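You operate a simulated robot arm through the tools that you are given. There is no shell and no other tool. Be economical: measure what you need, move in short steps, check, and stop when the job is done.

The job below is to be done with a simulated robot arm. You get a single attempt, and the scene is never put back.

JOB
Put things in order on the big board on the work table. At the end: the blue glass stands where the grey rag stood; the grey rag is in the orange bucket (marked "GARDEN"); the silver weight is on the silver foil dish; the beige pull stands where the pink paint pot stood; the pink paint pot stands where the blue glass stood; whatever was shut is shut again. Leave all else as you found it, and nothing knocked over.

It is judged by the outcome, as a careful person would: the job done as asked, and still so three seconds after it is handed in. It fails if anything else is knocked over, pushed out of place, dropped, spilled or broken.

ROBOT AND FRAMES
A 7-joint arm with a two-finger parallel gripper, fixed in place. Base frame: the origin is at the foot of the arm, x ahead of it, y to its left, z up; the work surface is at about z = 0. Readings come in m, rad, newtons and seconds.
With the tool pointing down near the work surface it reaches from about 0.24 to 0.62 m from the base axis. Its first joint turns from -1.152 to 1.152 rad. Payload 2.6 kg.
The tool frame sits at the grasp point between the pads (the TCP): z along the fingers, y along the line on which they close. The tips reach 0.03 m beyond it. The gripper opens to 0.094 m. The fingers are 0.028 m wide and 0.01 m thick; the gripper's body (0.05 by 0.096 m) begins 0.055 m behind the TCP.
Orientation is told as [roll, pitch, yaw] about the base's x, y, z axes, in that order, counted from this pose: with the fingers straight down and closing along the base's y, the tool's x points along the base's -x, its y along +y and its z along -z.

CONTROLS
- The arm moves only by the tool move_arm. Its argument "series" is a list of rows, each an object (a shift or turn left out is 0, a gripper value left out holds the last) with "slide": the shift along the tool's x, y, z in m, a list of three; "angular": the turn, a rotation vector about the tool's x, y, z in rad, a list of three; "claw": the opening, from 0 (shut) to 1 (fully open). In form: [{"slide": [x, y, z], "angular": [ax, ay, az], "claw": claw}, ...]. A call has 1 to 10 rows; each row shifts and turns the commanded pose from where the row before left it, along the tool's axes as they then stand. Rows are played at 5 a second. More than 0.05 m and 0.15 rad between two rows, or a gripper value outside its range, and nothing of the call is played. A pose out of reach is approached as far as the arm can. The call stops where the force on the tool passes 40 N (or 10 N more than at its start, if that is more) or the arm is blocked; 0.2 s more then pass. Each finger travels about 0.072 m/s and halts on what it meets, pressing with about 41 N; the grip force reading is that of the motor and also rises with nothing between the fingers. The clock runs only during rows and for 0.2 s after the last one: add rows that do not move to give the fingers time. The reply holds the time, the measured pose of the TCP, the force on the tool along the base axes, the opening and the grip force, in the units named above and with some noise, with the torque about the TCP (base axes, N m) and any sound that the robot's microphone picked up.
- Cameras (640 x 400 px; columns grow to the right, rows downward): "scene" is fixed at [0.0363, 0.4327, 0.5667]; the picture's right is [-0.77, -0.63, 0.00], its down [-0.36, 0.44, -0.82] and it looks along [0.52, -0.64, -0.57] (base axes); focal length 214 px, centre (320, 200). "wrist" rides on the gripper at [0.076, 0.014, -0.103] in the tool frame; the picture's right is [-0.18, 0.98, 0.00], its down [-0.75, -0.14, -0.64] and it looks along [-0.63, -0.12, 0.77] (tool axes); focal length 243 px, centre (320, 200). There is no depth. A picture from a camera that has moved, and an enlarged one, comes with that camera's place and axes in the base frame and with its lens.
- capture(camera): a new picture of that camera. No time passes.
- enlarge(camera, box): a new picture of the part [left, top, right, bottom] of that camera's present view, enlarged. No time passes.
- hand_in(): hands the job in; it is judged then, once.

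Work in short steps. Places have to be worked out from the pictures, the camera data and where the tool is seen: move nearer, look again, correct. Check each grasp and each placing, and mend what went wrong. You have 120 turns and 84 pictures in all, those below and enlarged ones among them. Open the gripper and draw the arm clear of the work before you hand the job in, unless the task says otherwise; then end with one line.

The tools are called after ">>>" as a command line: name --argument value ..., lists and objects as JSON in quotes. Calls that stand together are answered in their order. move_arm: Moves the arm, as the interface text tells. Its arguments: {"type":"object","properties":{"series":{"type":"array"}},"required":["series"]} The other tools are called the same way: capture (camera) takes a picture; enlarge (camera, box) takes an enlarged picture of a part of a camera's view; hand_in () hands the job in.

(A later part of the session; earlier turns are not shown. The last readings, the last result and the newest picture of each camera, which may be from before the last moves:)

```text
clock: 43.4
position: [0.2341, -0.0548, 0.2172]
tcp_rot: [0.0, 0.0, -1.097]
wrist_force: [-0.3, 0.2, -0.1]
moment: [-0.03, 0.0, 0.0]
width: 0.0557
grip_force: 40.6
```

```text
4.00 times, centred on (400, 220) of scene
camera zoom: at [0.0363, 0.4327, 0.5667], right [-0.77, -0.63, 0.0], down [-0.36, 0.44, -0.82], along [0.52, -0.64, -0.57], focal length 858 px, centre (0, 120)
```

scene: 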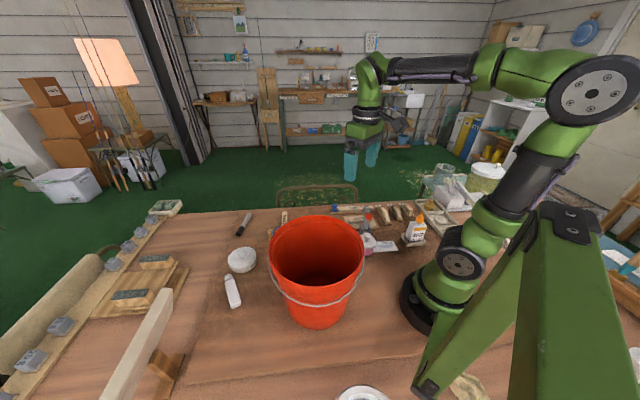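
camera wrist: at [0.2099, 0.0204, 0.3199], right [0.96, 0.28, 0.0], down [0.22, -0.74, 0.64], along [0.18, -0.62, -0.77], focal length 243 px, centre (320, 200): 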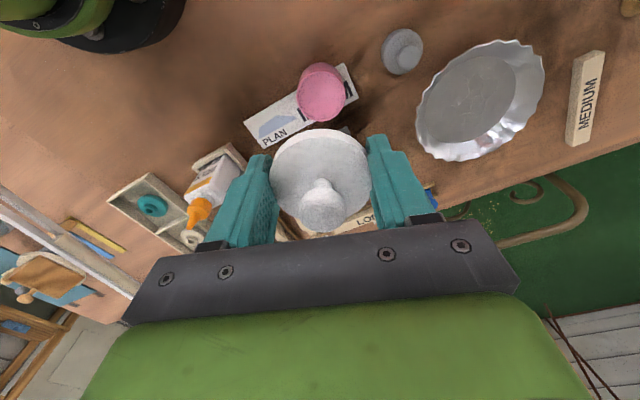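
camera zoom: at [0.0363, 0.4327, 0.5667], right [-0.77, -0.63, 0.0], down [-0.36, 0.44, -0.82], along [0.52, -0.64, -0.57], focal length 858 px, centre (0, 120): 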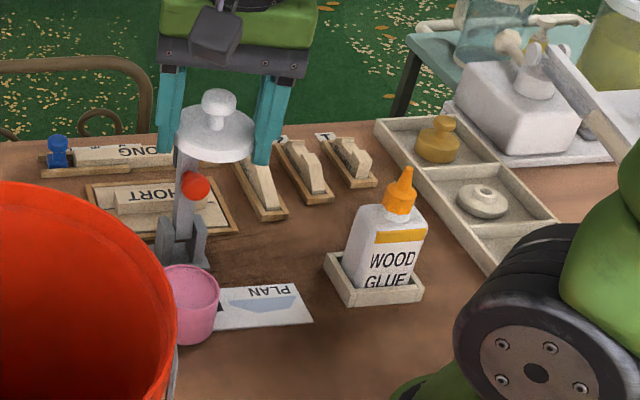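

The lid hangs well by the tips. I turn to yaw 0 and carry it to a free spot on the board at about (0.355, 0.07).

>>> move_arm --series '[{"angular": [0, 0, -0.1372]}, {"angular": [0, 0, -0.1372]}, {"angular": [0, 0, -0.1372]}, {"angular": [0, 0, -0.1372]}, {"angular": [0, 0, -0.1372]}, {"angular": [0, 0, -0.1372]}, {"angular": [0, 0, -0.1372]}, {"angular": [0, 0, -0.1372]}, {}]'

>>> move_arm --series '[{"slide": [-0.03, 0.031, 0]}, {"slide": [-0.03, 0.031, 0]}, {"slide": [-0.03, 0.031, 0.02]}, {"slide": [-0.03, 0.031, 0.02]}, {"slide": [0, 0, 0.04]}, {"slide": [0, 0, 0.04]}, {}]'

>>> capture --camera "wrist"

```text
clock: 45.4
position: [0.2349, -0.0546, 0.2178]
tcp_rot: [-0.001, 0.0, 0.002]
wrist_force: [0.1, 0.5, -0.1]
moment: [0.0, 0.02, -0.01]
width: 0.0556
grip_force: 40.6
```

```text
clock: 46.6
position: [0.3585, 0.071, 0.1604]
tcp_rot: [0.005, -0.022, -0.007]
wrist_force: [-1.7, -2.9, 9.4]
moment: [0.55, 0.19, 0.11]
width: 0.0558
grip_force: 41.1
stopped in row 5: the force on the tool passed its limit at 73 N (the readings are from after the stop); the commanded pose is now the measured one
```

```text
39 pictures are left
camera wrist: at [0.2792, 0.0856, 0.2603], right [0.19, 0.98, 0.01], down [0.74, -0.15, 0.66], along [0.65, -0.12, -0.75], focal length 243 px, centre (320, 200)
```

wrist: 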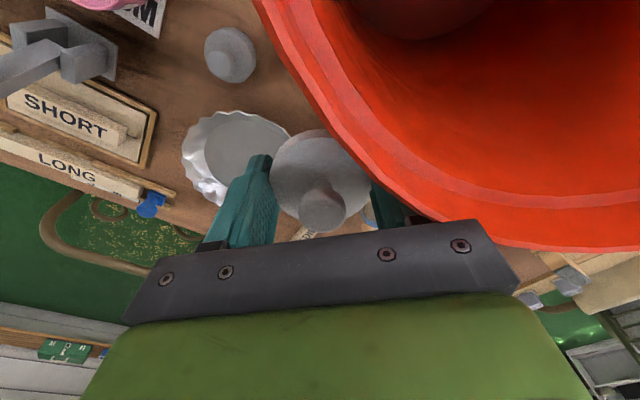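

Unexpected contact—look at the scene before doing anything.

>>> capture --camera "scene"

```text
38 pictures are left
```

scene: 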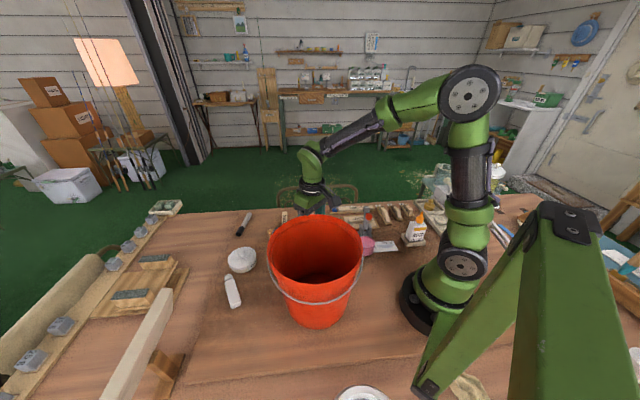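

>>> enlarge --camera "scene" --box '[180, 180, 500, 400]'

>>> enlarge --camera "wrist" --box '[240, 100, 480, 250]'

```text
1.82 times, centred on (340, 290) of scene
camera zoom: at [0.0363, 0.4327, 0.5667], right [-0.77, -0.63, 0.0], down [-0.36, 0.44, -0.82], along [0.52, -0.64, -0.57], focal length 390 px, centre (284, 36)
```

zoom: 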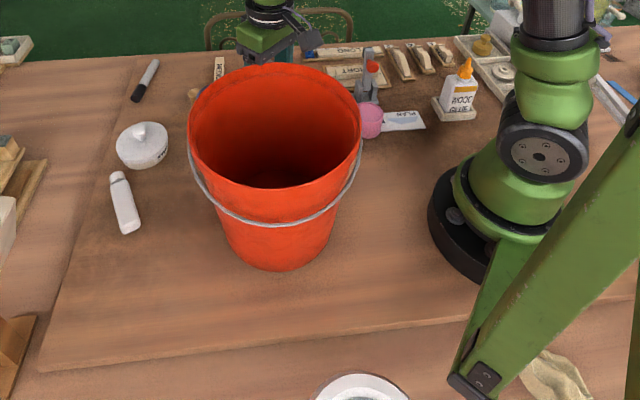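

```text
2.67 times, centred on (360, 175) of wrist
camera zoom: at [0.2792, 0.0856, 0.2603], right [0.19, 0.98, 0.01], down [0.74, -0.15, 0.66], along [0.65, -0.12, -0.75], focal length 647 px, centre (213, 267)
```

zoom: 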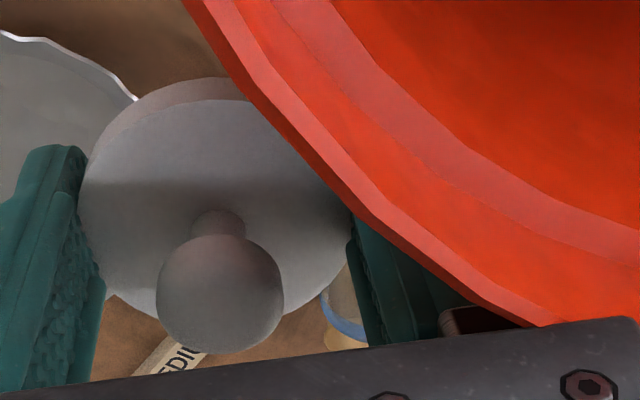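

The gripper body's left end came down on the bucket rim: the bucket is wider than I judged (centre about (0.244, 0.19), radius about 0.105, rim z≈0.21). Its base is unmoved. I lift straight off.

>>> move_arm --series '[{"slide": [0, 0, -0.02]}, {"slide": [0, -0.01, -0.03]}, {"slide": [0, -0.02, -0.03]}, {}]'

>>> enlarge --camera "scene" --box '[180, 180, 500, 400]'

>>> capture --camera "wrist"

```text
clock: 47.6
position: [0.3559, 0.0393, 0.2382]
tcp_rot: [0.005, -0.018, -0.007]
wrist_force: [0.7, -0.3, -0.1]
moment: [-0.06, 0.03, -0.02]
width: 0.0557
grip_force: 41.0
```

```text
1.82 times, centred on (340, 290) of scene
camera zoom: at [0.0363, 0.4327, 0.5667], right [-0.77, -0.63, 0.0], down [-0.36, 0.44, -0.82], along [0.52, -0.64, -0.57], focal length 390 px, centre (284, 36)
```

zoom: 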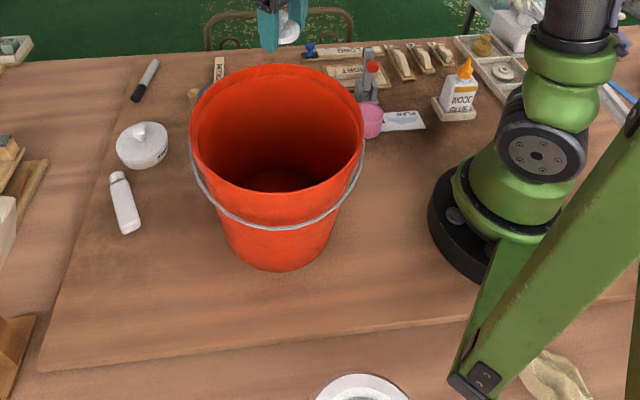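

```text
34 pictures are left
camera wrist: at [0.2767, 0.054, 0.3381], right [0.19, 0.98, 0.01], down [0.74, -0.15, 0.66], along [0.64, -0.12, -0.76], focal length 243 px, centre (320, 200)
```

wrist: 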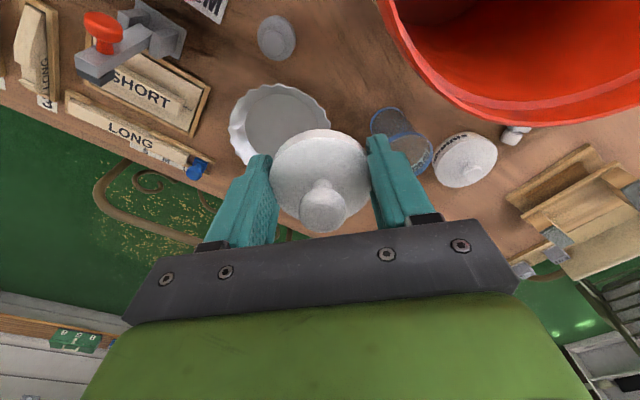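

The bucket settled back exactly where it was. I choose a free place for the lid left-front of the bucket, about (0.27, 0.365); first I go up to clear the rim, level the tool, and cross over.

>>> move_arm --series '[{"slide": [0, 0, -0.04], "angular": [0.005, 0.018, 0]}, {"slide": [0, 0, -0.045]}, {"slide": [0.0108, 0.0408, 0]}, {"slide": [0.0108, 0.0408, 0]}, {"slide": [0.0108, 0.0408, 0]}, {"slide": [0.0108, 0.0408, 0]}, {"slide": [0.0108, 0.0408, 0]}, {"slide": [0.0108, 0.0408, 0]}, {"slide": [0.0108, 0.0408, 0]}, {"slide": [0.0108, 0.0408, 0]}]'

>>> move_arm --series '[{"angular": [0, 0, -0.117]}, {"angular": [0, 0, -0.117]}, {"angular": [0, 0, -0.117]}, {}]'

>>> capture --camera "wrist"

```text
clock: 49.8
position: [0.2736, 0.3686, 0.325]
tcp_rot: [0.0, 0.0, -0.009]
wrist_force: [0.7, 0.6, -0.4]
moment: [-0.02, 0.0, 0.0]
width: 0.0558
grip_force: 41.5
```

```text
clock: 50.8
position: [0.2711, 0.3667, 0.3242]
tcp_rot: [-0.001, 0.0, 0.345]
wrist_force: [-0.6, 0.1, 0.1]
moment: [0.04, 0.02, -0.01]
width: 0.0557
grip_force: 40.7
```

```text
33 pictures are left
camera wrist: at [0.1936, 0.3556, 0.4261], right [-0.16, 0.99, 0.0], down [0.76, 0.12, 0.64], along [0.63, 0.1, -0.77], focal length 243 px, centre (320, 200)
```

wrist: 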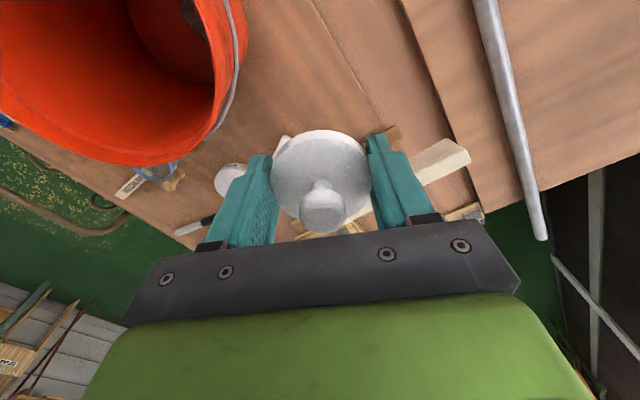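

The bucket's wire comes to about y=0.30, so I shift a little away to (0.277, 0.375) and descend in steps.

>>> move_arm --series '[{"slide": [-0.0084, 0.0055, 0.04]}, {"slide": [0, 0, 0.045]}, {"slide": [0, 0, 0.045]}, {"slide": [0, 0, 0.045]}, {"slide": [0, 0, 0.04]}, {"slide": [0, 0, 0.03]}, {}]'

>>> capture --camera "wrist"

>>> enlarge --camera "scene" --box '[180, 240, 340, 400]'

```text
clock: 52.4
position: [0.2774, 0.3771, 0.0774]
tcp_rot: [0.002, 0.0, 0.344]
wrist_force: [-0.4, 0.4, 0.6]
moment: [-0.01, 0.0, 0.03]
width: 0.0556
grip_force: 41.0
```

```text
32 pictures are left
camera wrist: at [0.2, 0.3653, 0.1796], right [-0.16, 0.99, 0.0], down [0.76, 0.12, 0.64], along [0.63, 0.1, -0.77], focal length 243 px, centre (320, 200)
```

wrist: 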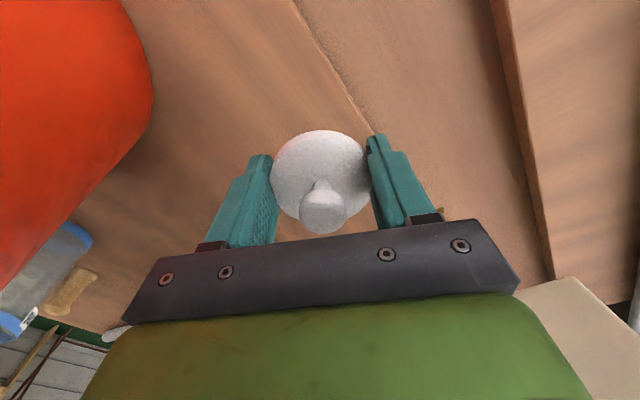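

```text
2.50 times, centred on (260, 320) of scene
camera zoom: at [0.0363, 0.4327, 0.5667], right [-0.77, -0.63, 0.0], down [-0.36, 0.44, -0.82], along [0.52, -0.64, -0.57], focal length 536 px, centre (470, -100)
```

zoom: 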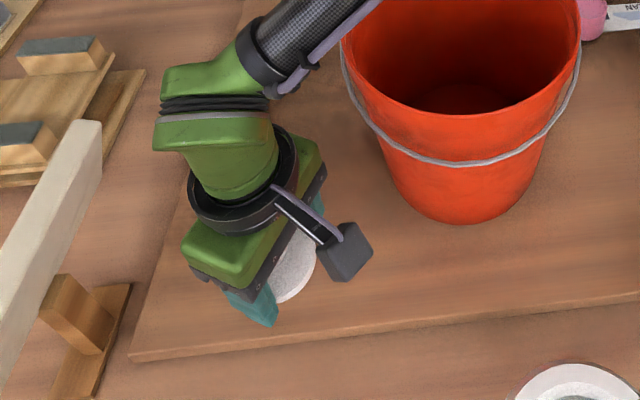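

Clear all around and inside the board edge. Lowering the last 4.5 cm.

>>> move_arm --series '[{"slide": [0, 0, 0.02]}, {"slide": [0, 0, 0.015]}, {"slide": [0, 0, 0.007]}, {"slide": [0, 0, 0.003]}, {}]'

```text
clock: 53.6
position: [0.2793, 0.3753, 0.0332]
tcp_rot: [-0.002, -0.001, 0.345]
wrist_force: [0.3, 0.2, 0.7]
moment: [-0.01, 0.01, -0.01]
width: 0.0561
grip_force: 40.9
```

>>> move_arm --series '[{"slide": [0, 0, 0.001]}, {"claw": 0.65}, {"claw": 0.75}, {"claw": 0.8}, {}]'

>>> capture --camera "wrist"

```text
clock: 54.8
position: [0.2789, 0.3748, 0.0326]
tcp_rot: [0.0, -0.002, 0.345]
wrist_force: [0.2, 0.6, 0.1]
moment: [0.04, -0.01, -0.04]
width: 0.0751
grip_force: 0.0
```

```text
30 pictures are left
camera wrist: at [0.2002, 0.3642, 0.135], right [-0.16, 0.99, 0.0], down [0.76, 0.12, 0.64], along [0.63, 0.1, -0.77], focal length 243 px, centre (320, 200)
```

wrist: 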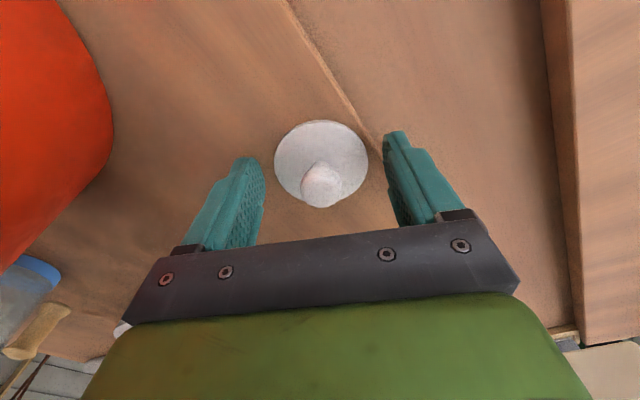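

The lid lies flat at about (0.277, 0.377). Now I rise and go back to the pot body.

>>> move_arm --series '[{"slide": [0, 0, -0.03]}, {"slide": [0, 0, -0.045]}, {"slide": [0, 0, -0.045]}, {"slide": [0, 0, -0.045]}, {"slide": [0, 0, -0.045]}, {"slide": [0, 0, -0.045]}, {"slide": [0, 0, -0.04], "claw": 1}, {}]'

>>> move_arm --series '[{"slide": [0.0135, -0.0376, 0]}, {"slide": [0.0135, -0.0376, 0]}, {"slide": [0.0135, -0.0376, 0]}, {"slide": [0.0135, -0.0376, 0]}, {"slide": [0.0135, -0.0376, 0]}, {"slide": [0.0135, -0.0376, 0]}, {"slide": [0.0135, -0.0376, 0]}, {"slide": [0.0135, -0.0376, 0]}, {"slide": [0.0135, -0.0376, 0]}, {"slide": [0.0135, -0.0376, 0]}]'

>>> move_arm --series '[{"angular": [0, 0, 0.1445]}, {"angular": [0, 0, 0.1445]}, {"angular": [0, 0, 0.1445]}, {"angular": [0, 0, 0.1445]}, {"angular": [0, 0, 0.1445]}, {"angular": [0, 0, 0.1445]}, {"angular": [0, 0, 0.1445]}, {"angular": [0, 0, 0.1445]}, {"angular": [0, 0, 0.1445]}, {"angular": [0, 0, 0.1445]}]'

```text
clock: 56.6
position: [0.2779, 0.3747, 0.3265]
tcp_rot: [0.0, 0.001, 0.344]
wrist_force: [0.1, 0.0, 0.0]
moment: [0.03, 0.0, -0.01]
width: 0.0942
grip_force: 0.1
```

```text
clock: 58.8
position: [0.2772, -0.0283, 0.3297]
tcp_rot: [0.0, 0.0, 0.345]
wrist_force: [0.4, -0.2, -0.1]
moment: [-0.04, 0.03, 0.01]
width: 0.0939
grip_force: 0.1
```

```text
clock: 61.0
position: [0.2778, -0.0241, 0.3274]
tcp_rot: [0.0, 0.001, -1.103]
wrist_force: [0.7, 0.6, -1.1]
moment: [0.01, 0.0, -0.02]
width: 0.094
grip_force: 0.1
```

Now above the pot at the earlier grip pose, descending to z≈0.13 for a check.

>>> move_arm --series '[{"slide": [-0.0046, -0.0267, 0]}, {"slide": [-0.0046, -0.0267, 0]}, {"slide": [0, 0, 0.04]}, {"slide": [0, 0, 0.04]}, {"slide": [0, 0, 0.04]}, {"slide": [0, 0, 0.04]}, {"slide": [0, 0, 0.04]}, {}]'

>>> capture --camera "wrist"

```text
clock: 62.8
position: [0.2341, -0.0561, 0.128]
tcp_rot: [0.0, 0.0, -1.101]
wrist_force: [-0.4, 0.7, -0.1]
moment: [-0.01, 0.01, -0.01]
width: 0.0941
grip_force: 0.0
```

```text
29 pictures are left
camera wrist: at [0.2111, 0.0191, 0.2296], right [0.96, 0.28, 0.0], down [0.21, -0.74, 0.64], along [0.18, -0.62, -0.77], focal length 243 px, centre (320, 200)
```

wrist: 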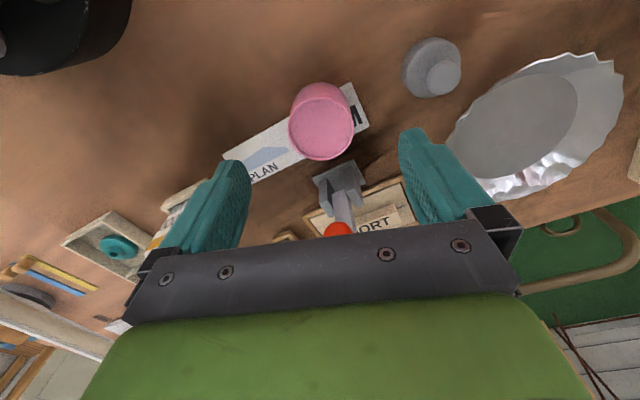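

The pot is centred under the tool, base about (0.236, −0.060). Descending beside the body and closing.

>>> move_arm --series '[{"slide": [0, 0, 0.025]}, {"slide": [0, 0, 0.025]}, {"slide": [0, 0, 0.025]}, {"slide": [0, 0, 0.017]}, {}, {"claw": 0.6}, {"claw": 0.4}, {"claw": 0.4}, {"claw": 0.4}]'

>>> capture --camera "wrist"

```text
clock: 64.8
position: [0.2337, -0.0562, 0.0371]
tcp_rot: [-0.001, -0.001, -1.101]
wrist_force: [-0.2, -0.6, -0.4]
moment: [0.0, 0.0, 0.01]
width: 0.0552
grip_force: 41.3
```

```text
28 pictures are left
camera wrist: at [0.2106, 0.0188, 0.138], right [0.96, 0.28, 0.0], down [0.22, -0.74, 0.64], along [0.18, -0.62, -0.77], focal length 243 px, centre (320, 200)
```

wrist: 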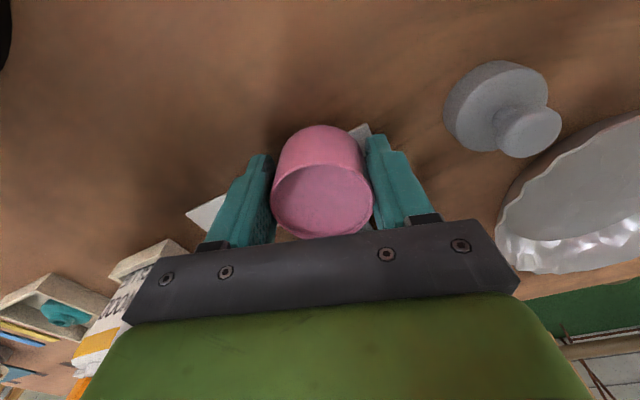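

The pot body is held (width 0.055). I lift it straight up, then turn level to yaw ≈0.38.

>>> move_arm --series '[{"slide": [0, 0, -0.015]}, {"slide": [0, 0, -0.035]}, {"slide": [0, 0, -0.045]}, {"slide": [0, 0, -0.045]}, {"slide": [0, 0, -0.045]}, {"slide": [0, 0, -0.045]}, {"slide": [0, 0, -0.045]}, {"slide": [0, 0, -0.02]}, {}]'

>>> move_arm --series '[{"angular": [0, 0, -0.148]}, {"angular": [0, 0, -0.148]}, {"angular": [0, 0, -0.148]}, {"angular": [0, 0, -0.148]}, {"angular": [0, 0, -0.148]}, {"angular": [0, 0, -0.148]}, {"angular": [0, 0, -0.148]}, {"angular": [0, 0, -0.148]}, {"angular": [0, 0, -0.148]}, {"angular": [0, 0, -0.148]}]'

>>> capture --camera "wrist"

```text
clock: 66.8
position: [0.2347, -0.0564, 0.3307]
tcp_rot: [0.0, 0.0, -1.097]
wrist_force: [0.2, 0.5, -1.4]
moment: [0.02, 0.0, -0.04]
width: 0.0554
grip_force: 41.1
```

```text
clock: 69.0
position: [0.2352, -0.0565, 0.3311]
tcp_rot: [-0.001, 0.0, 0.382]
wrist_force: [0.2, -0.2, -2.2]
moment: [-0.01, 0.0, -0.03]
width: 0.0553
grip_force: 40.9
```

```text
27 pictures are left
camera wrist: at [0.1571, -0.0714, 0.4327], right [-0.2, 0.98, 0.0], down [0.75, 0.15, 0.64], along [0.63, 0.13, -0.77], focal length 243 px, centre (320, 200)
```

wrist: 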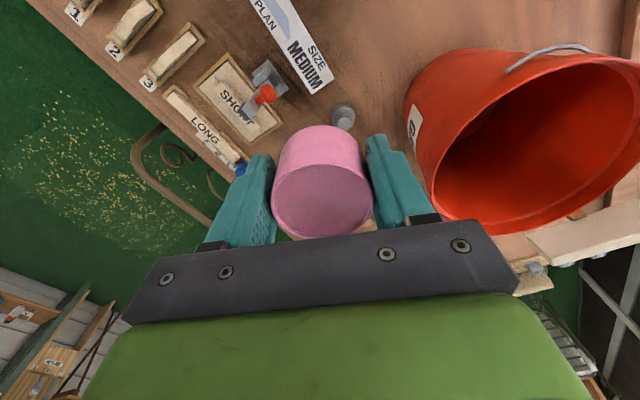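

The pot is level. I carry it above the bucket to above the glass's old spot (0.346, 0.390).

>>> move_arm --series '[{"slide": [-0.0265, 0.03726, 0]}, {"slide": [-0.0265, 0.03726, 0]}, {"slide": [-0.0265, 0.03726, 0]}, {"slide": [-0.0265, 0.03726, 0]}, {"slide": [-0.0265, 0.03726, 0]}, {"slide": [-0.0265, 0.03726, 0]}, {"slide": [-0.0265, 0.03726, 0]}, {"slide": [-0.0265, 0.03726, 0]}, {"slide": [-0.0265, 0.03726, 0]}, {"slide": [-0.0265, 0.03726, 0]}]'

>>> move_arm --series '[{"slide": [0, 0, 0.045]}, {"slide": [0, 0, 0.045]}, {"slide": [0, 0, 0.045]}, {"slide": [0, 0, 0.045]}, {"slide": [0, 0, 0.045]}, {"slide": [0, 0, 0.035]}, {}]'

>>> capture --camera "wrist"

```text
clock: 71.2
position: [0.3427, 0.3889, 0.331]
tcp_rot: [0.0, 0.001, 0.379]
wrist_force: [0.0, 0.4, -1.8]
moment: [0.04, 0.04, -0.03]
width: 0.0555
grip_force: 41.3
```

```text
clock: 72.8
position: [0.3422, 0.3862, 0.0711]
tcp_rot: [0.0, 0.001, 0.378]
wrist_force: [-0.5, 0.2, -2.0]
moment: [0.02, 0.02, 0.01]
width: 0.0556
grip_force: 40.9
```

```text
26 pictures are left
camera wrist: at [0.2651, 0.3713, 0.173], right [-0.19, 0.98, 0.0], down [0.75, 0.15, 0.64], along [0.63, 0.12, -0.77], focal length 243 px, centre (320, 200)
```

wrist: 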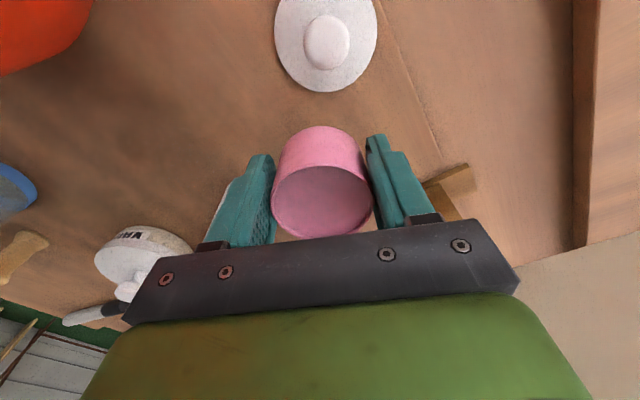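

Good. Lowering the last 3.5 cm.

>>> move_arm --series '[{"slide": [0, 0.001, 0.018]}, {"slide": [0, 0, 0.011]}, {"slide": [0, 0, 0.005]}, {}]'

```text
clock: 73.8
position: [0.3425, 0.3896, 0.0377]
tcp_rot: [0.0, 0.001, 0.378]
wrist_force: [-0.1, 0.2, -1.9]
moment: [0.0, 0.0, 0.01]
width: 0.0557
grip_force: 41.1
```

>>> move_arm --series '[{"slide": [0, 0, 0.0012]}, {}]'

```text
clock: 74.4
position: [0.3433, 0.3883, 0.0352]
tcp_rot: [-0.001, 0.0, 0.378]
wrist_force: [0.5, 0.1, -2.1]
moment: [0.01, 0.03, -0.02]
width: 0.0555
grip_force: 41.0
```

Still carrying the full weight, so another millimetre or so.

>>> move_arm --series '[{"slide": [0, 0, 0.001]}, {}]'

```text
clock: 75.0
position: [0.3422, 0.388, 0.0344]
tcp_rot: [-0.001, -0.001, 0.378]
wrist_force: [0.0, 0.0, -2.6]
moment: [0.01, 0.0, -0.01]
width: 0.0554
grip_force: 40.8
```

>>> move_arm --series '[{"slide": [0, 0, 0.0012]}, {}]'

>>> capture --camera "wrist"

```text
clock: 75.6
position: [0.3424, 0.3881, 0.0326]
tcp_rot: [0.001, 0.002, 0.378]
wrist_force: [0.4, -0.6, -2.3]
moment: [0.03, 0.04, -0.01]
width: 0.0556
grip_force: 41.3
```

```text
25 pictures are left
camera wrist: at [0.2648, 0.3743, 0.135], right [-0.19, 0.98, 0.0], down [0.75, 0.15, 0.64], along [0.63, 0.12, -0.77], focal length 243 px, centre (320, 200)
```

wrist: 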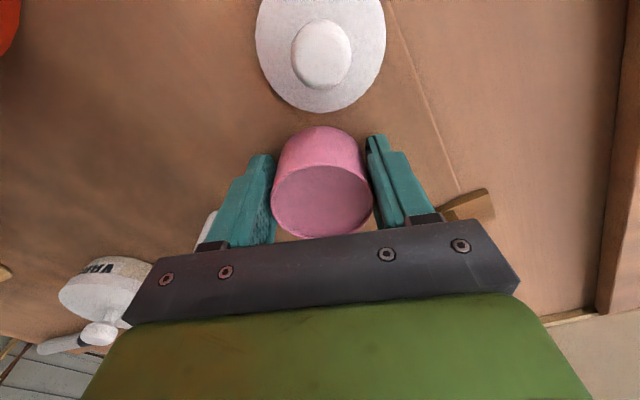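

>>> move_arm --series '[{"slide": [0, 0, 0.001]}, {}]'

```text
clock: 76.2
position: [0.3432, 0.3887, 0.0329]
tcp_rot: [0.0, -0.001, 0.379]
wrist_force: [-0.8, -3.0, 5.5]
moment: [0.02, 0.11, 0.03]
width: 0.0555
grip_force: 41.2
```

Contact now (force flipped to +5 N). Releasing slowly and lifting away.

>>> move_arm --series '[{"claw": 0.65}, {"claw": 0.8}, {"claw": 0.8}, {}, {"slide": [0, 0, -0.03]}, {"slide": [0, 0, -0.04]}, {"slide": [0, 0, -0.04]}, {}]'

>>> capture --camera "wrist"

```text
clock: 78.0
position: [0.341, 0.3868, 0.142]
tcp_rot: [-0.002, -0.001, 0.379]
wrist_force: [0.3, -0.1, -0.7]
moment: [0.01, -0.03, -0.01]
width: 0.0751
grip_force: 0.1
```

```text
24 pictures are left
camera wrist: at [0.2628, 0.3731, 0.2443], right [-0.19, 0.98, 0.0], down [0.75, 0.15, 0.64], along [0.63, 0.12, -0.77], focal length 243 px, centre (320, 200)
```

wrist: 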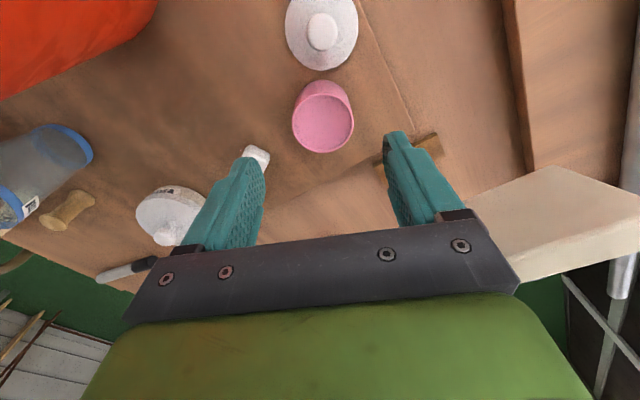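

The pot stands at about (0.347, 0.391), on the glass's old spot. Now I fetch the lid at (0.279, 0.376).

>>> move_arm --series '[{"slide": [0.031, 0.0062, 0], "claw": 0.85}, {"slide": [0.031, 0.0062, 0]}, {"slide": [0, 0, 0.035]}, {"slide": [0, 0, 0.03]}, {}]'

>>> capture --camera "wrist"

```text
clock: 79.2
position: [0.2802, 0.3756, 0.0759]
tcp_rot: [0.0, 0.0, 0.378]
wrist_force: [1.0, -0.6, 0.0]
moment: [0.02, 0.02, 0.0]
width: 0.0799
grip_force: 0.1
```

```text
23 pictures are left
camera wrist: at [0.2023, 0.3608, 0.1785], right [-0.19, 0.98, 0.0], down [0.75, 0.15, 0.64], along [0.63, 0.12, -0.77], focal length 243 px, centre (320, 200)
```

wrist: 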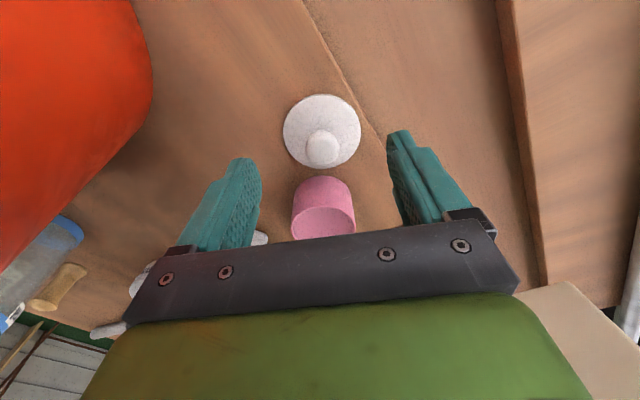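

The lid is at about (0.276, 0.376). Lowering and closing on its edge.

>>> move_arm --series '[{"slide": [0.004, 0.0005, 0.02]}, {"slide": [0, 0, 0.016]}, {"slide": [0, 0, 0.007]}, {}, {"claw": 0.55}, {"claw": 0.45}, {"claw": 0.45}, {"claw": 0.45}]'

>>> move_arm --series '[{"slide": [0, 0, -0.03]}, {"slide": [0, 0, -0.04]}, {"slide": [0, 0, -0.02]}, {}]'

>>> capture --camera "wrist"

```text
clock: 81.0
position: [0.2769, 0.3759, 0.0344]
tcp_rot: [-0.001, -0.002, 0.378]
wrist_force: [3.6, -0.8, 6.6]
moment: [0.13, -0.05, -0.07]
width: 0.0423
grip_force: 0.1
```

```text
clock: 82.0
position: [0.2795, 0.376, 0.1258]
tcp_rot: [0.002, 0.0, 0.378]
wrist_force: [1.1, 0.8, 0.6]
moment: [0.0, -0.02, 0.0]
width: 0.0422
grip_force: 0.0
```

```text
22 pictures are left
camera wrist: at [0.2003, 0.3604, 0.2268], right [-0.19, 0.98, 0.0], down [0.75, 0.15, 0.64], along [0.63, 0.12, -0.77], focal length 243 px, centre (320, 200)
```

wrist: 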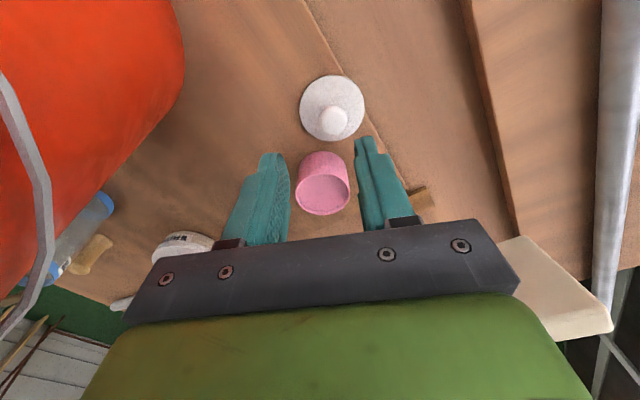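

The fingers slid over the thin lid edge; the lid was only nudged to about (0.274, 0.385), still flat. I'll take it by its knob instead: open, centre on the knob, and lower with tips just above the lid plate.

>>> move_arm --series '[{"slide": [0.001, 0.01, 0.02], "claw": 0.6}, {"slide": [0, 0, 0.035]}, {"slide": [0, 0, 0.018]}, {}]'

>>> enlarge --camera "wrist" --box '[200, 80, 440, 230]'

```text
clock: 83.0
position: [0.2735, 0.3848, 0.0512]
tcp_rot: [0.0, 0.0, 0.378]
wrist_force: [0.1, -0.1, 0.5]
moment: [0.02, -0.01, 0.02]
width: 0.0563
grip_force: 0.0
```

```text
2.67 times, centred on (320, 155) of wrist
camera zoom: at [0.1944, 0.3703, 0.1533], right [-0.19, 0.98, 0.0], down [0.75, 0.15, 0.64], along [0.63, 0.12, -0.77], focal length 647 px, centre (320, 320)
```

zoom: 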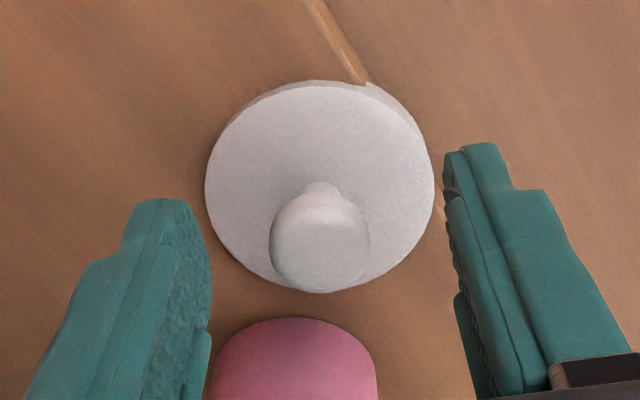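

Knob is centred laterally. I shift 4 mm back, go down to z≈0.043 and close on it.

>>> move_arm --series '[{"slide": [0.0035, 0, 0.008]}, {}, {"claw": 0.3}, {"claw": 0.1}, {"claw": 0.1}, {"claw": 0.1}]'

>>> move_arm --series '[{"slide": [0, 0, -0.02]}, {"slide": [0, 0, -0.04]}, {"slide": [0, 0, -0.02]}, {}]'

>>> capture --camera "wrist"

```text
clock: 84.4
position: [0.2688, 0.3833, 0.043]
tcp_rot: [0.0, -0.001, 0.38]
wrist_force: [0.0, 0.0, 0.3]
moment: [-0.01, -0.02, 0.03]
width: 0.0196
grip_force: 41.3
```

```text
clock: 85.4
position: [0.269, 0.385, 0.1234]
tcp_rot: [0.0, -0.001, 0.379]
wrist_force: [0.5, -0.2, 0.2]
moment: [-0.01, 0.0, -0.03]
width: 0.0196
grip_force: 40.9
```

```text
20 pictures are left
camera wrist: at [0.1909, 0.3706, 0.2258], right [-0.19, 0.98, 0.0], down [0.75, 0.15, 0.64], along [0.63, 0.12, -0.77], focal length 243 px, centre (320, 200)
```

wrist: 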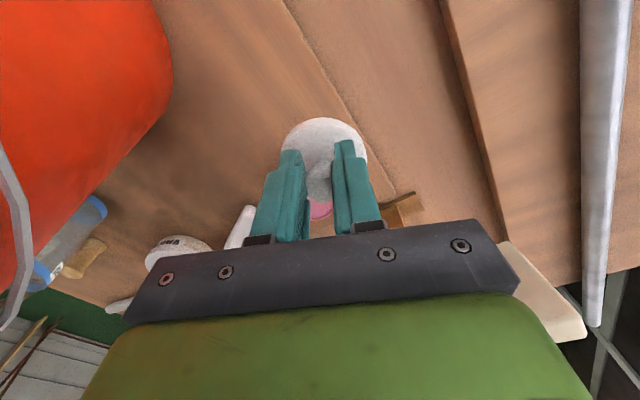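

The lid hangs level by its knob. Carry it over the pot and lower to just above it.

>>> move_arm --series '[{"slide": [-0.037, -0.0125, 0]}, {"slide": [-0.037, -0.0125, 0]}, {"slide": [0, 0, 0.02]}, {"slide": [0, 0, 0.014]}, {}]'

>>> enlarge --camera "wrist" --box '[200, 80, 440, 230]'

>>> enlarge --camera "scene" --box '[180, 290, 280, 370]'

```text
clock: 86.6
position: [0.346, 0.3872, 0.0891]
tcp_rot: [0.0, 0.001, 0.379]
wrist_force: [0.8, -0.1, -0.6]
moment: [-0.02, -0.01, 0.0]
width: 0.0202
grip_force: 41.0
```

```text
2.67 times, centred on (320, 155) of wrist
camera zoom: at [0.2685, 0.374, 0.1912], right [-0.19, 0.98, 0.0], down [0.75, 0.15, 0.64], along [0.63, 0.12, -0.77], focal length 647 px, centre (320, 320)
```

zoom: 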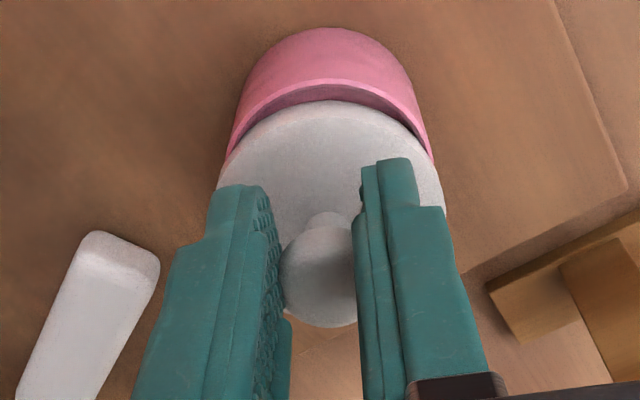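

```text
5.00 times, centred on (230, 330) of scene
camera zoom: at [0.0363, 0.4327, 0.5667], right [-0.77, -0.63, 0.0], down [-0.36, 0.44, -0.82], along [0.52, -0.64, -0.57], focal length 1072 px, centre (770, -450)
```

zoom: 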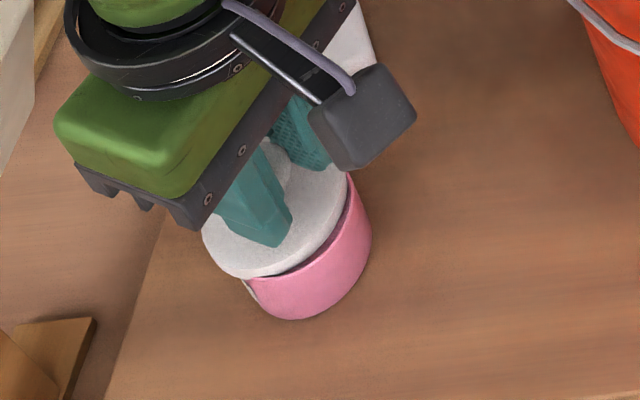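

The lid is lined up over the pot within 1–2 mm. I lower it in small steps, feeling for seating.

>>> move_arm --series '[{"slide": [0, 0, 0.008]}, {"slide": [0, 0, 0.004]}, {"slide": [0, 0, 0.003]}, {}]'

>>> move_arm --series '[{"slide": [0, 0, 0.002]}, {}]'

```text
clock: 87.2
position: [0.3477, 0.3902, 0.0844]
tcp_rot: [0.006, -0.009, 0.376]
wrist_force: [-0.4, -1.1, 5.4]
moment: [-0.04, -0.02, 0.03]
width: 0.0205
grip_force: 40.6
stopped in row 2: the force on the tool passed its limit at 44 N (the readings are from after the stop); the commanded pose is now the measured one
```

```text
clock: 87.8
position: [0.348, 0.3904, 0.0832]
tcp_rot: [0.005, -0.012, 0.376]
wrist_force: [-5.3, -5.8, 27.1]
moment: [-0.19, 0.16, 0.0]
width: 0.0204
grip_force: 40.9
```

Contact at z≈0.084 with rising force. Look at how the lid sits before pressing.

>>> enlarge --camera "scene" --box '[180, 290, 280, 370]'

>>> enlarge --camera "wrist" --box '[200, 80, 440, 230]'

```text
5.00 times, centred on (230, 330) of scene
camera zoom: at [0.0362, 0.4326, 0.5669], right [-0.77, -0.63, 0.0], down [-0.36, 0.44, -0.82], along [0.52, -0.64, -0.57], focal length 1072 px, centre (770, -450)
```

zoom: 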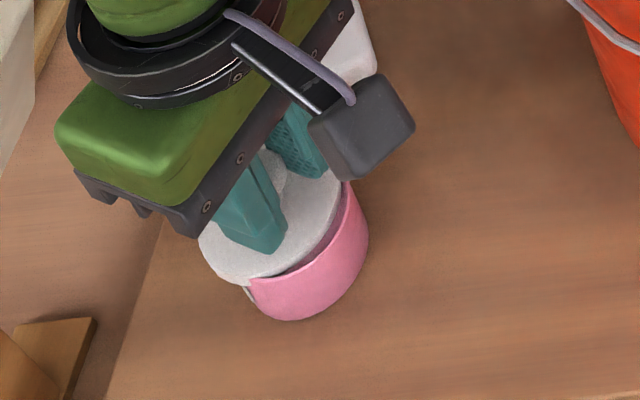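

```text
2.67 times, centred on (320, 155) of wrist
camera zoom: at [0.2696, 0.3752, 0.1851], right [-0.19, 0.98, 0.01], down [0.75, 0.14, 0.65], along [0.64, 0.13, -0.76], focal length 647 px, centre (320, 320)
```

zoom: 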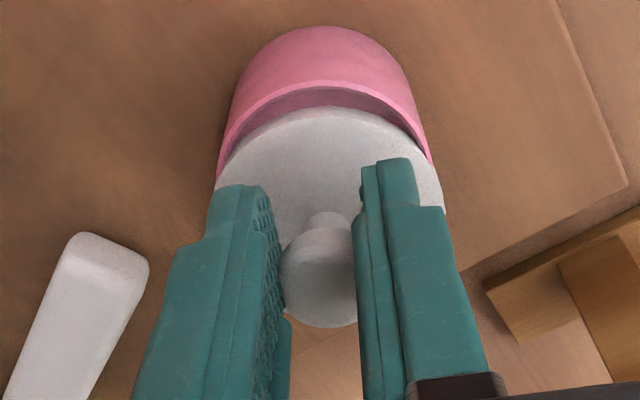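

The lid sits about 4 mm too far from the camera (+x) and catches the rim. I lift a little, level the tool, shift back 4 mm and try again.

>>> move_arm --series '[{"slide": [0, 0, -0.006], "angular": [0, 0.013, 0]}, {"slide": [0.0043, 0, 0]}, {}, {"slide": [0, 0, 0.003]}, {"slide": [0, 0, 0.002]}, {}]'

>>> enlarge --camera "wrist" --box '[200, 80, 440, 230]'

```text
clock: 89.2
position: [0.343, 0.3886, 0.0844]
tcp_rot: [0.005, 0.002, 0.378]
wrist_force: [-2.4, -4.5, 18.4]
moment: [-0.09, -0.18, -0.07]
width: 0.0207
grip_force: 40.9
```

```text
2.67 times, centred on (320, 155) of wrist
camera zoom: at [0.2665, 0.3741, 0.1865], right [-0.19, 0.98, 0.01], down [0.76, 0.14, 0.64], along [0.63, 0.13, -0.77], focal length 647 px, centre (320, 320)
```

zoom: 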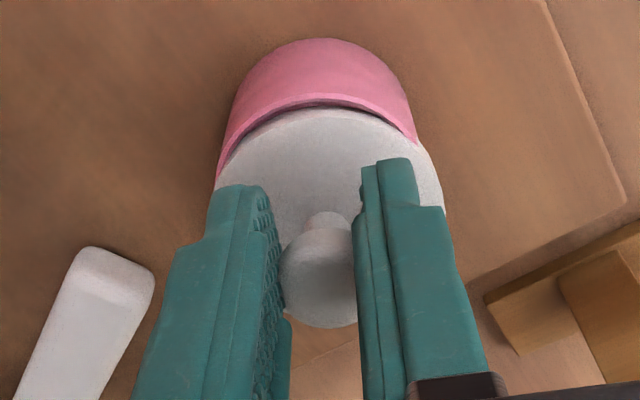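

Fore-aft now fits; the lid is still about 2 mm to the right (rim shows on the left). Lift slightly, shift 2.5 mm left, lower again.

>>> move_arm --series '[{"slide": [0.0005, 0, -0.005]}, {"slide": [0, -0.0025, 0]}, {}, {"slide": [0, 0, 0.003]}, {"slide": [0, 0, 0.003]}, {}]'

>>> enlarge --camera "wrist" --box '[200, 80, 440, 230]'

```text
clock: 90.6
position: [0.3442, 0.3858, 0.0843]
tcp_rot: [0.007, 0.001, 0.378]
wrist_force: [-5.5, -5.9, 26.5]
moment: [-0.14, -0.27, -0.03]
width: 0.0206
grip_force: 41.3
```

```text
2.67 times, centred on (320, 155) of wrist
camera zoom: at [0.2674, 0.3716, 0.1861], right [-0.19, 0.98, 0.01], down [0.75, 0.14, 0.64], along [0.63, 0.13, -0.77], focal length 647 px, centre (320, 320)
```

zoom: 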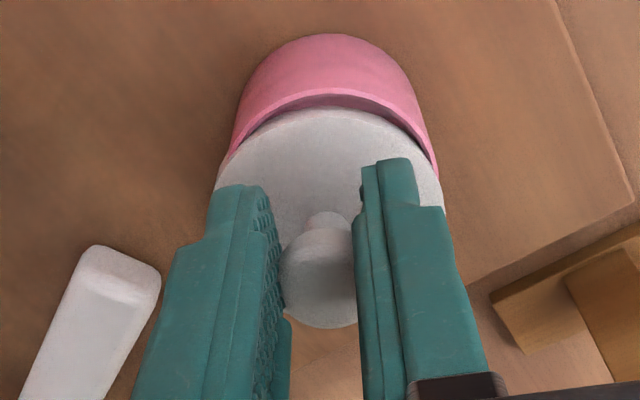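

Torques show contact on the far (+x), slightly −y side. Shift back about 3 mm more and 1.5 mm left-to-right correction, then lower again.

>>> move_arm --series '[{"slide": [0, 0, -0.006], "angular": [0.006, 0, 0]}, {"slide": [0.003, 0.0015, 0]}, {}, {"slide": [0, 0, 0.003]}, {"slide": [0, 0, 0.003]}, {}]'

```text
clock: 92.0
position: [0.3401, 0.3867, 0.0848]
tcp_rot: [0.002, 0.001, 0.377]
wrist_force: [-5.0, -2.5, 23.9]
moment: [0.13, -0.2, 0.0]
width: 0.0206
grip_force: 40.8
```

>>> enlarge --camera "scene" --box '[190, 300, 270, 350]'

```text
8.00 times, centred on (230, 325) of scene
camera zoom: at [0.0362, 0.4326, 0.5668], right [-0.77, -0.63, 0.0], down [-0.36, 0.44, -0.82], along [0.52, -0.64, -0.57], focal length 1716 px, centre (1040, -800)
```

zoom: 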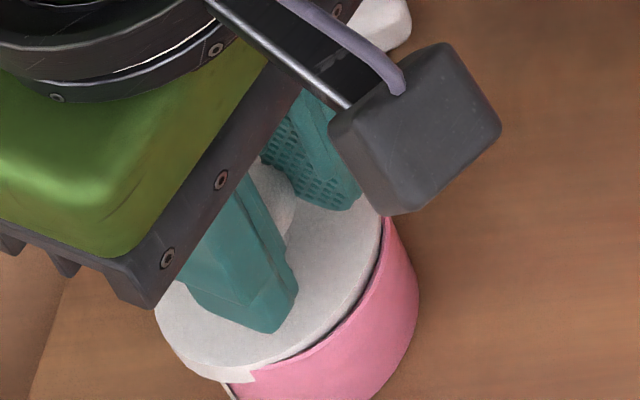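

The lid may be tilting in the knob grip. I release it gently to let it settle on the rim and look from above.

>>> move_arm --series '[{"slide": [0, 0, -0.001]}, {"claw": 0.35}, {"claw": 0.5}, {"claw": 0.5}, {"slide": [0, 0, -0.03]}, {"slide": [0.01, 0, -0.03]}, {}]'

>>> enlarge --camera "wrist" --box '[240, 40, 400, 140]'

>>> enlarge --camera "scene" --box '[190, 310, 270, 360]'

```text
clock: 93.6
position: [0.3312, 0.3822, 0.1427]
tcp_rot: [-0.001, 0.005, 0.378]
wrist_force: [-0.4, -0.6, 0.0]
moment: [0.03, 0.02, 0.01]
width: 0.0469
grip_force: 0.0
```

```text
4.00 times, centred on (320, 90) of wrist
camera zoom: at [0.2542, 0.3682, 0.245], right [-0.19, 0.98, 0.0], down [0.76, 0.15, 0.64], along [0.63, 0.12, -0.77], focal length 970 px, centre (320, 640)
```

zoom: 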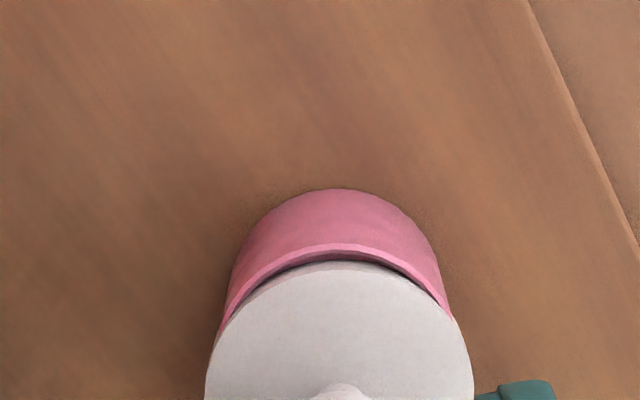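

```text
8.00 times, centred on (230, 335) of scene
camera zoom: at [0.0363, 0.4327, 0.5667], right [-0.77, -0.63, 0.0], down [-0.36, 0.44, -0.82], along [0.52, -0.64, -0.57], focal length 1716 px, centre (1040, -880)
```

zoom: 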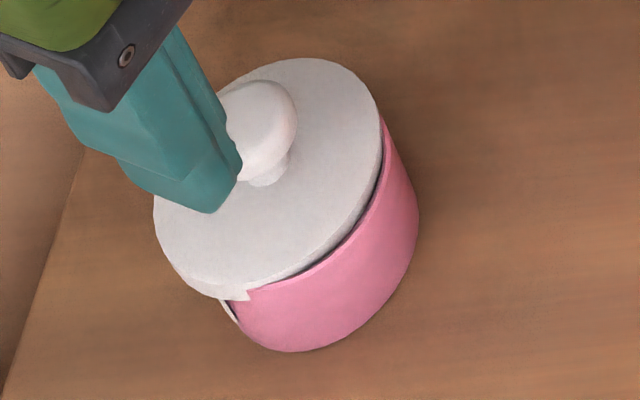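

Seen from the scene camera, the lid's near edge dropped inside the rim and its far edge hangs outside, so it must move about 4 mm back along (−0.95, −0.3). I regrip the knob, lift over the rim, shift and lower again.

>>> move_arm --series '[{"slide": [-0.01, 0, 0.028]}, {"slide": [0, 0, 0.03]}, {}, {"claw": 0.1}, {"claw": 0.1}, {"claw": 0.1}, {"slide": [0, 0, -0.006]}, {"slide": [0, 0, -0.008]}, {"slide": [0.0048, 0, 0]}, {}]'

>>> move_arm --series '[{"slide": [0, 0, 0.005]}, {"slide": [0, 0, 0.004]}, {"slide": [0, 0, 0.003]}, {}]'

```text
clock: 95.8
position: [0.3369, 0.3847, 0.0992]
tcp_rot: [-0.001, 0.006, 0.377]
wrist_force: [0.0, -0.7, 0.2]
moment: [0.03, 0.02, 0.01]
width: 0.0204
grip_force: 41.3
```

```text
clock: 96.8
position: [0.3362, 0.3849, 0.0864]
tcp_rot: [-0.001, 0.005, 0.377]
wrist_force: [0.4, 0.8, 0.9]
moment: [-0.01, 0.0, -0.02]
width: 0.0205
grip_force: 41.2
```

No contact yet at z=0.086. Lowering further in small steps.

>>> move_arm --series '[{"slide": [0, 0, 0.003]}, {"slide": [0, 0, 0.002]}, {}]'

>>> move_arm --series '[{"slide": [0, 0, 0.002]}, {}]'

```text
clock: 97.6
position: [0.3359, 0.3863, 0.0846]
tcp_rot: [0.001, 0.001, 0.376]
wrist_force: [-5.3, -2.0, 22.8]
moment: [-0.12, 0.14, 0.0]
width: 0.0209
grip_force: 40.9
```

```text
clock: 98.0
position: [0.3369, 0.3856, 0.0856]
tcp_rot: [0.003, 0.0, 0.377]
wrist_force: [-0.2, -1.9, 5.5]
moment: [-0.1, 0.03, 0.02]
width: 0.0208
grip_force: 40.9
stopped in row 2: the force on the tool passed its limit at 42 N (the readings are from after the stop); the commanded pose is now the measured one
```

>>> enlarge --camera "scene" --box '[190, 310, 270, 360]'

```text
8.00 times, centred on (230, 335) of scene
camera zoom: at [0.0363, 0.4327, 0.5668], right [-0.77, -0.63, 0.0], down [-0.36, 0.44, -0.82], along [0.52, -0.64, -0.57], focal length 1716 px, centre (1040, -880)
```

zoom: 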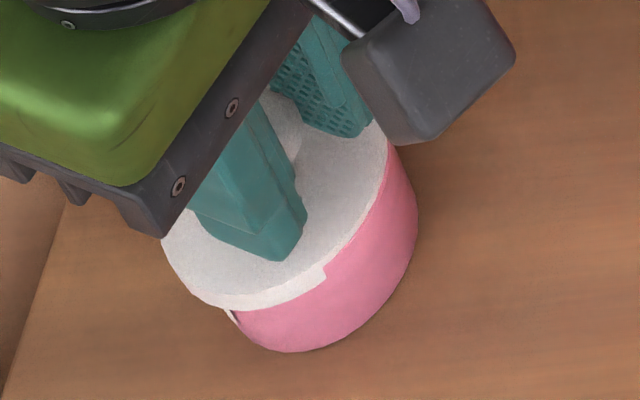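

>>> enlarge --camera "wrist" --box '[240, 80, 400, 180]'

```text
4.00 times, centred on (320, 130) of wrist
camera zoom: at [0.2592, 0.3715, 0.1865], right [-0.19, 0.98, 0.0], down [0.75, 0.14, 0.64], along [0.63, 0.12, -0.77], focal length 970 px, centre (320, 480)
```

zoom: 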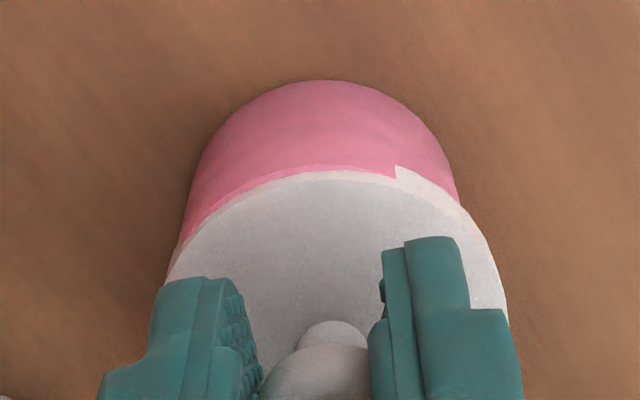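

Very clear now: the lid skirt is outside the rim on the right/back and inside on the left/front, so it must move about (−0.0025, −0.0027); both cameras agree. Lift, shift, lower.

>>> move_arm --series '[{"slide": [0, 0, -0.01]}, {"slide": [0.0033, -0.0016, 0]}, {}, {"slide": [0, 0, 0.005]}, {"slide": [0, 0, 0.004]}, {"slide": [0, 0, 0.002]}, {}]'

>>> move_arm --series '[{"slide": [0, 0, 0.002]}, {}]'

```text
clock: 99.6
position: [0.3343, 0.384, 0.0858]
tcp_rot: [0.007, 0.0, 0.374]
wrist_force: [-11.5, -4.0, 28.3]
moment: [-0.17, 0.34, 0.0]
width: 0.0207
grip_force: 40.9
heard: snap
```

```text
clock: 100.0
position: [0.3337, 0.3841, 0.0855]
tcp_rot: [0.006, -0.003, 0.375]
wrist_force: [-1.6, -2.3, 2.8]
moment: [-0.09, -0.03, -0.03]
width: 0.0204
grip_force: 41.0
stopped in row 1: the force on the tool passed its limit at 45 N (the readings are from after the stop); the commanded pose is now the measured one
```

Snap — the lid is back on. I release the knob and rise to check.

>>> move_arm --series '[{"slide": [0, 0, -0.001]}, {"claw": 0.35}, {"claw": 0.5}, {}, {"slide": [0, 0, -0.03]}, {"slide": [0, 0, -0.04]}, {"slide": [0, 0, -0.03]}, {}]'

>>> enlarge --camera "wrist" --box '[220, 20, 420, 145]'

```text
clock: 101.8
position: [0.3332, 0.3837, 0.1855]
tcp_rot: [0.008, -0.002, 0.375]
wrist_force: [0.4, -0.2, 0.3]
moment: [-0.03, 0.01, 0.02]
width: 0.0467
grip_force: 0.0
```

```text
3.20 times, centred on (320, 82) of wrist
camera zoom: at [0.2562, 0.3688, 0.2871], right [-0.19, 0.98, 0.01], down [0.75, 0.14, 0.64], along [0.63, 0.13, -0.77], focal length 776 px, centre (320, 576)
```

zoom: 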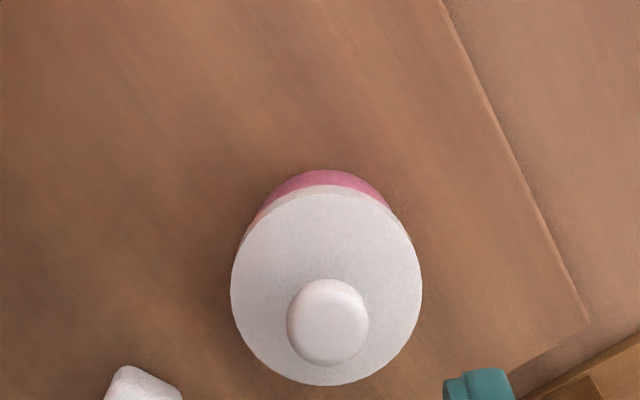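

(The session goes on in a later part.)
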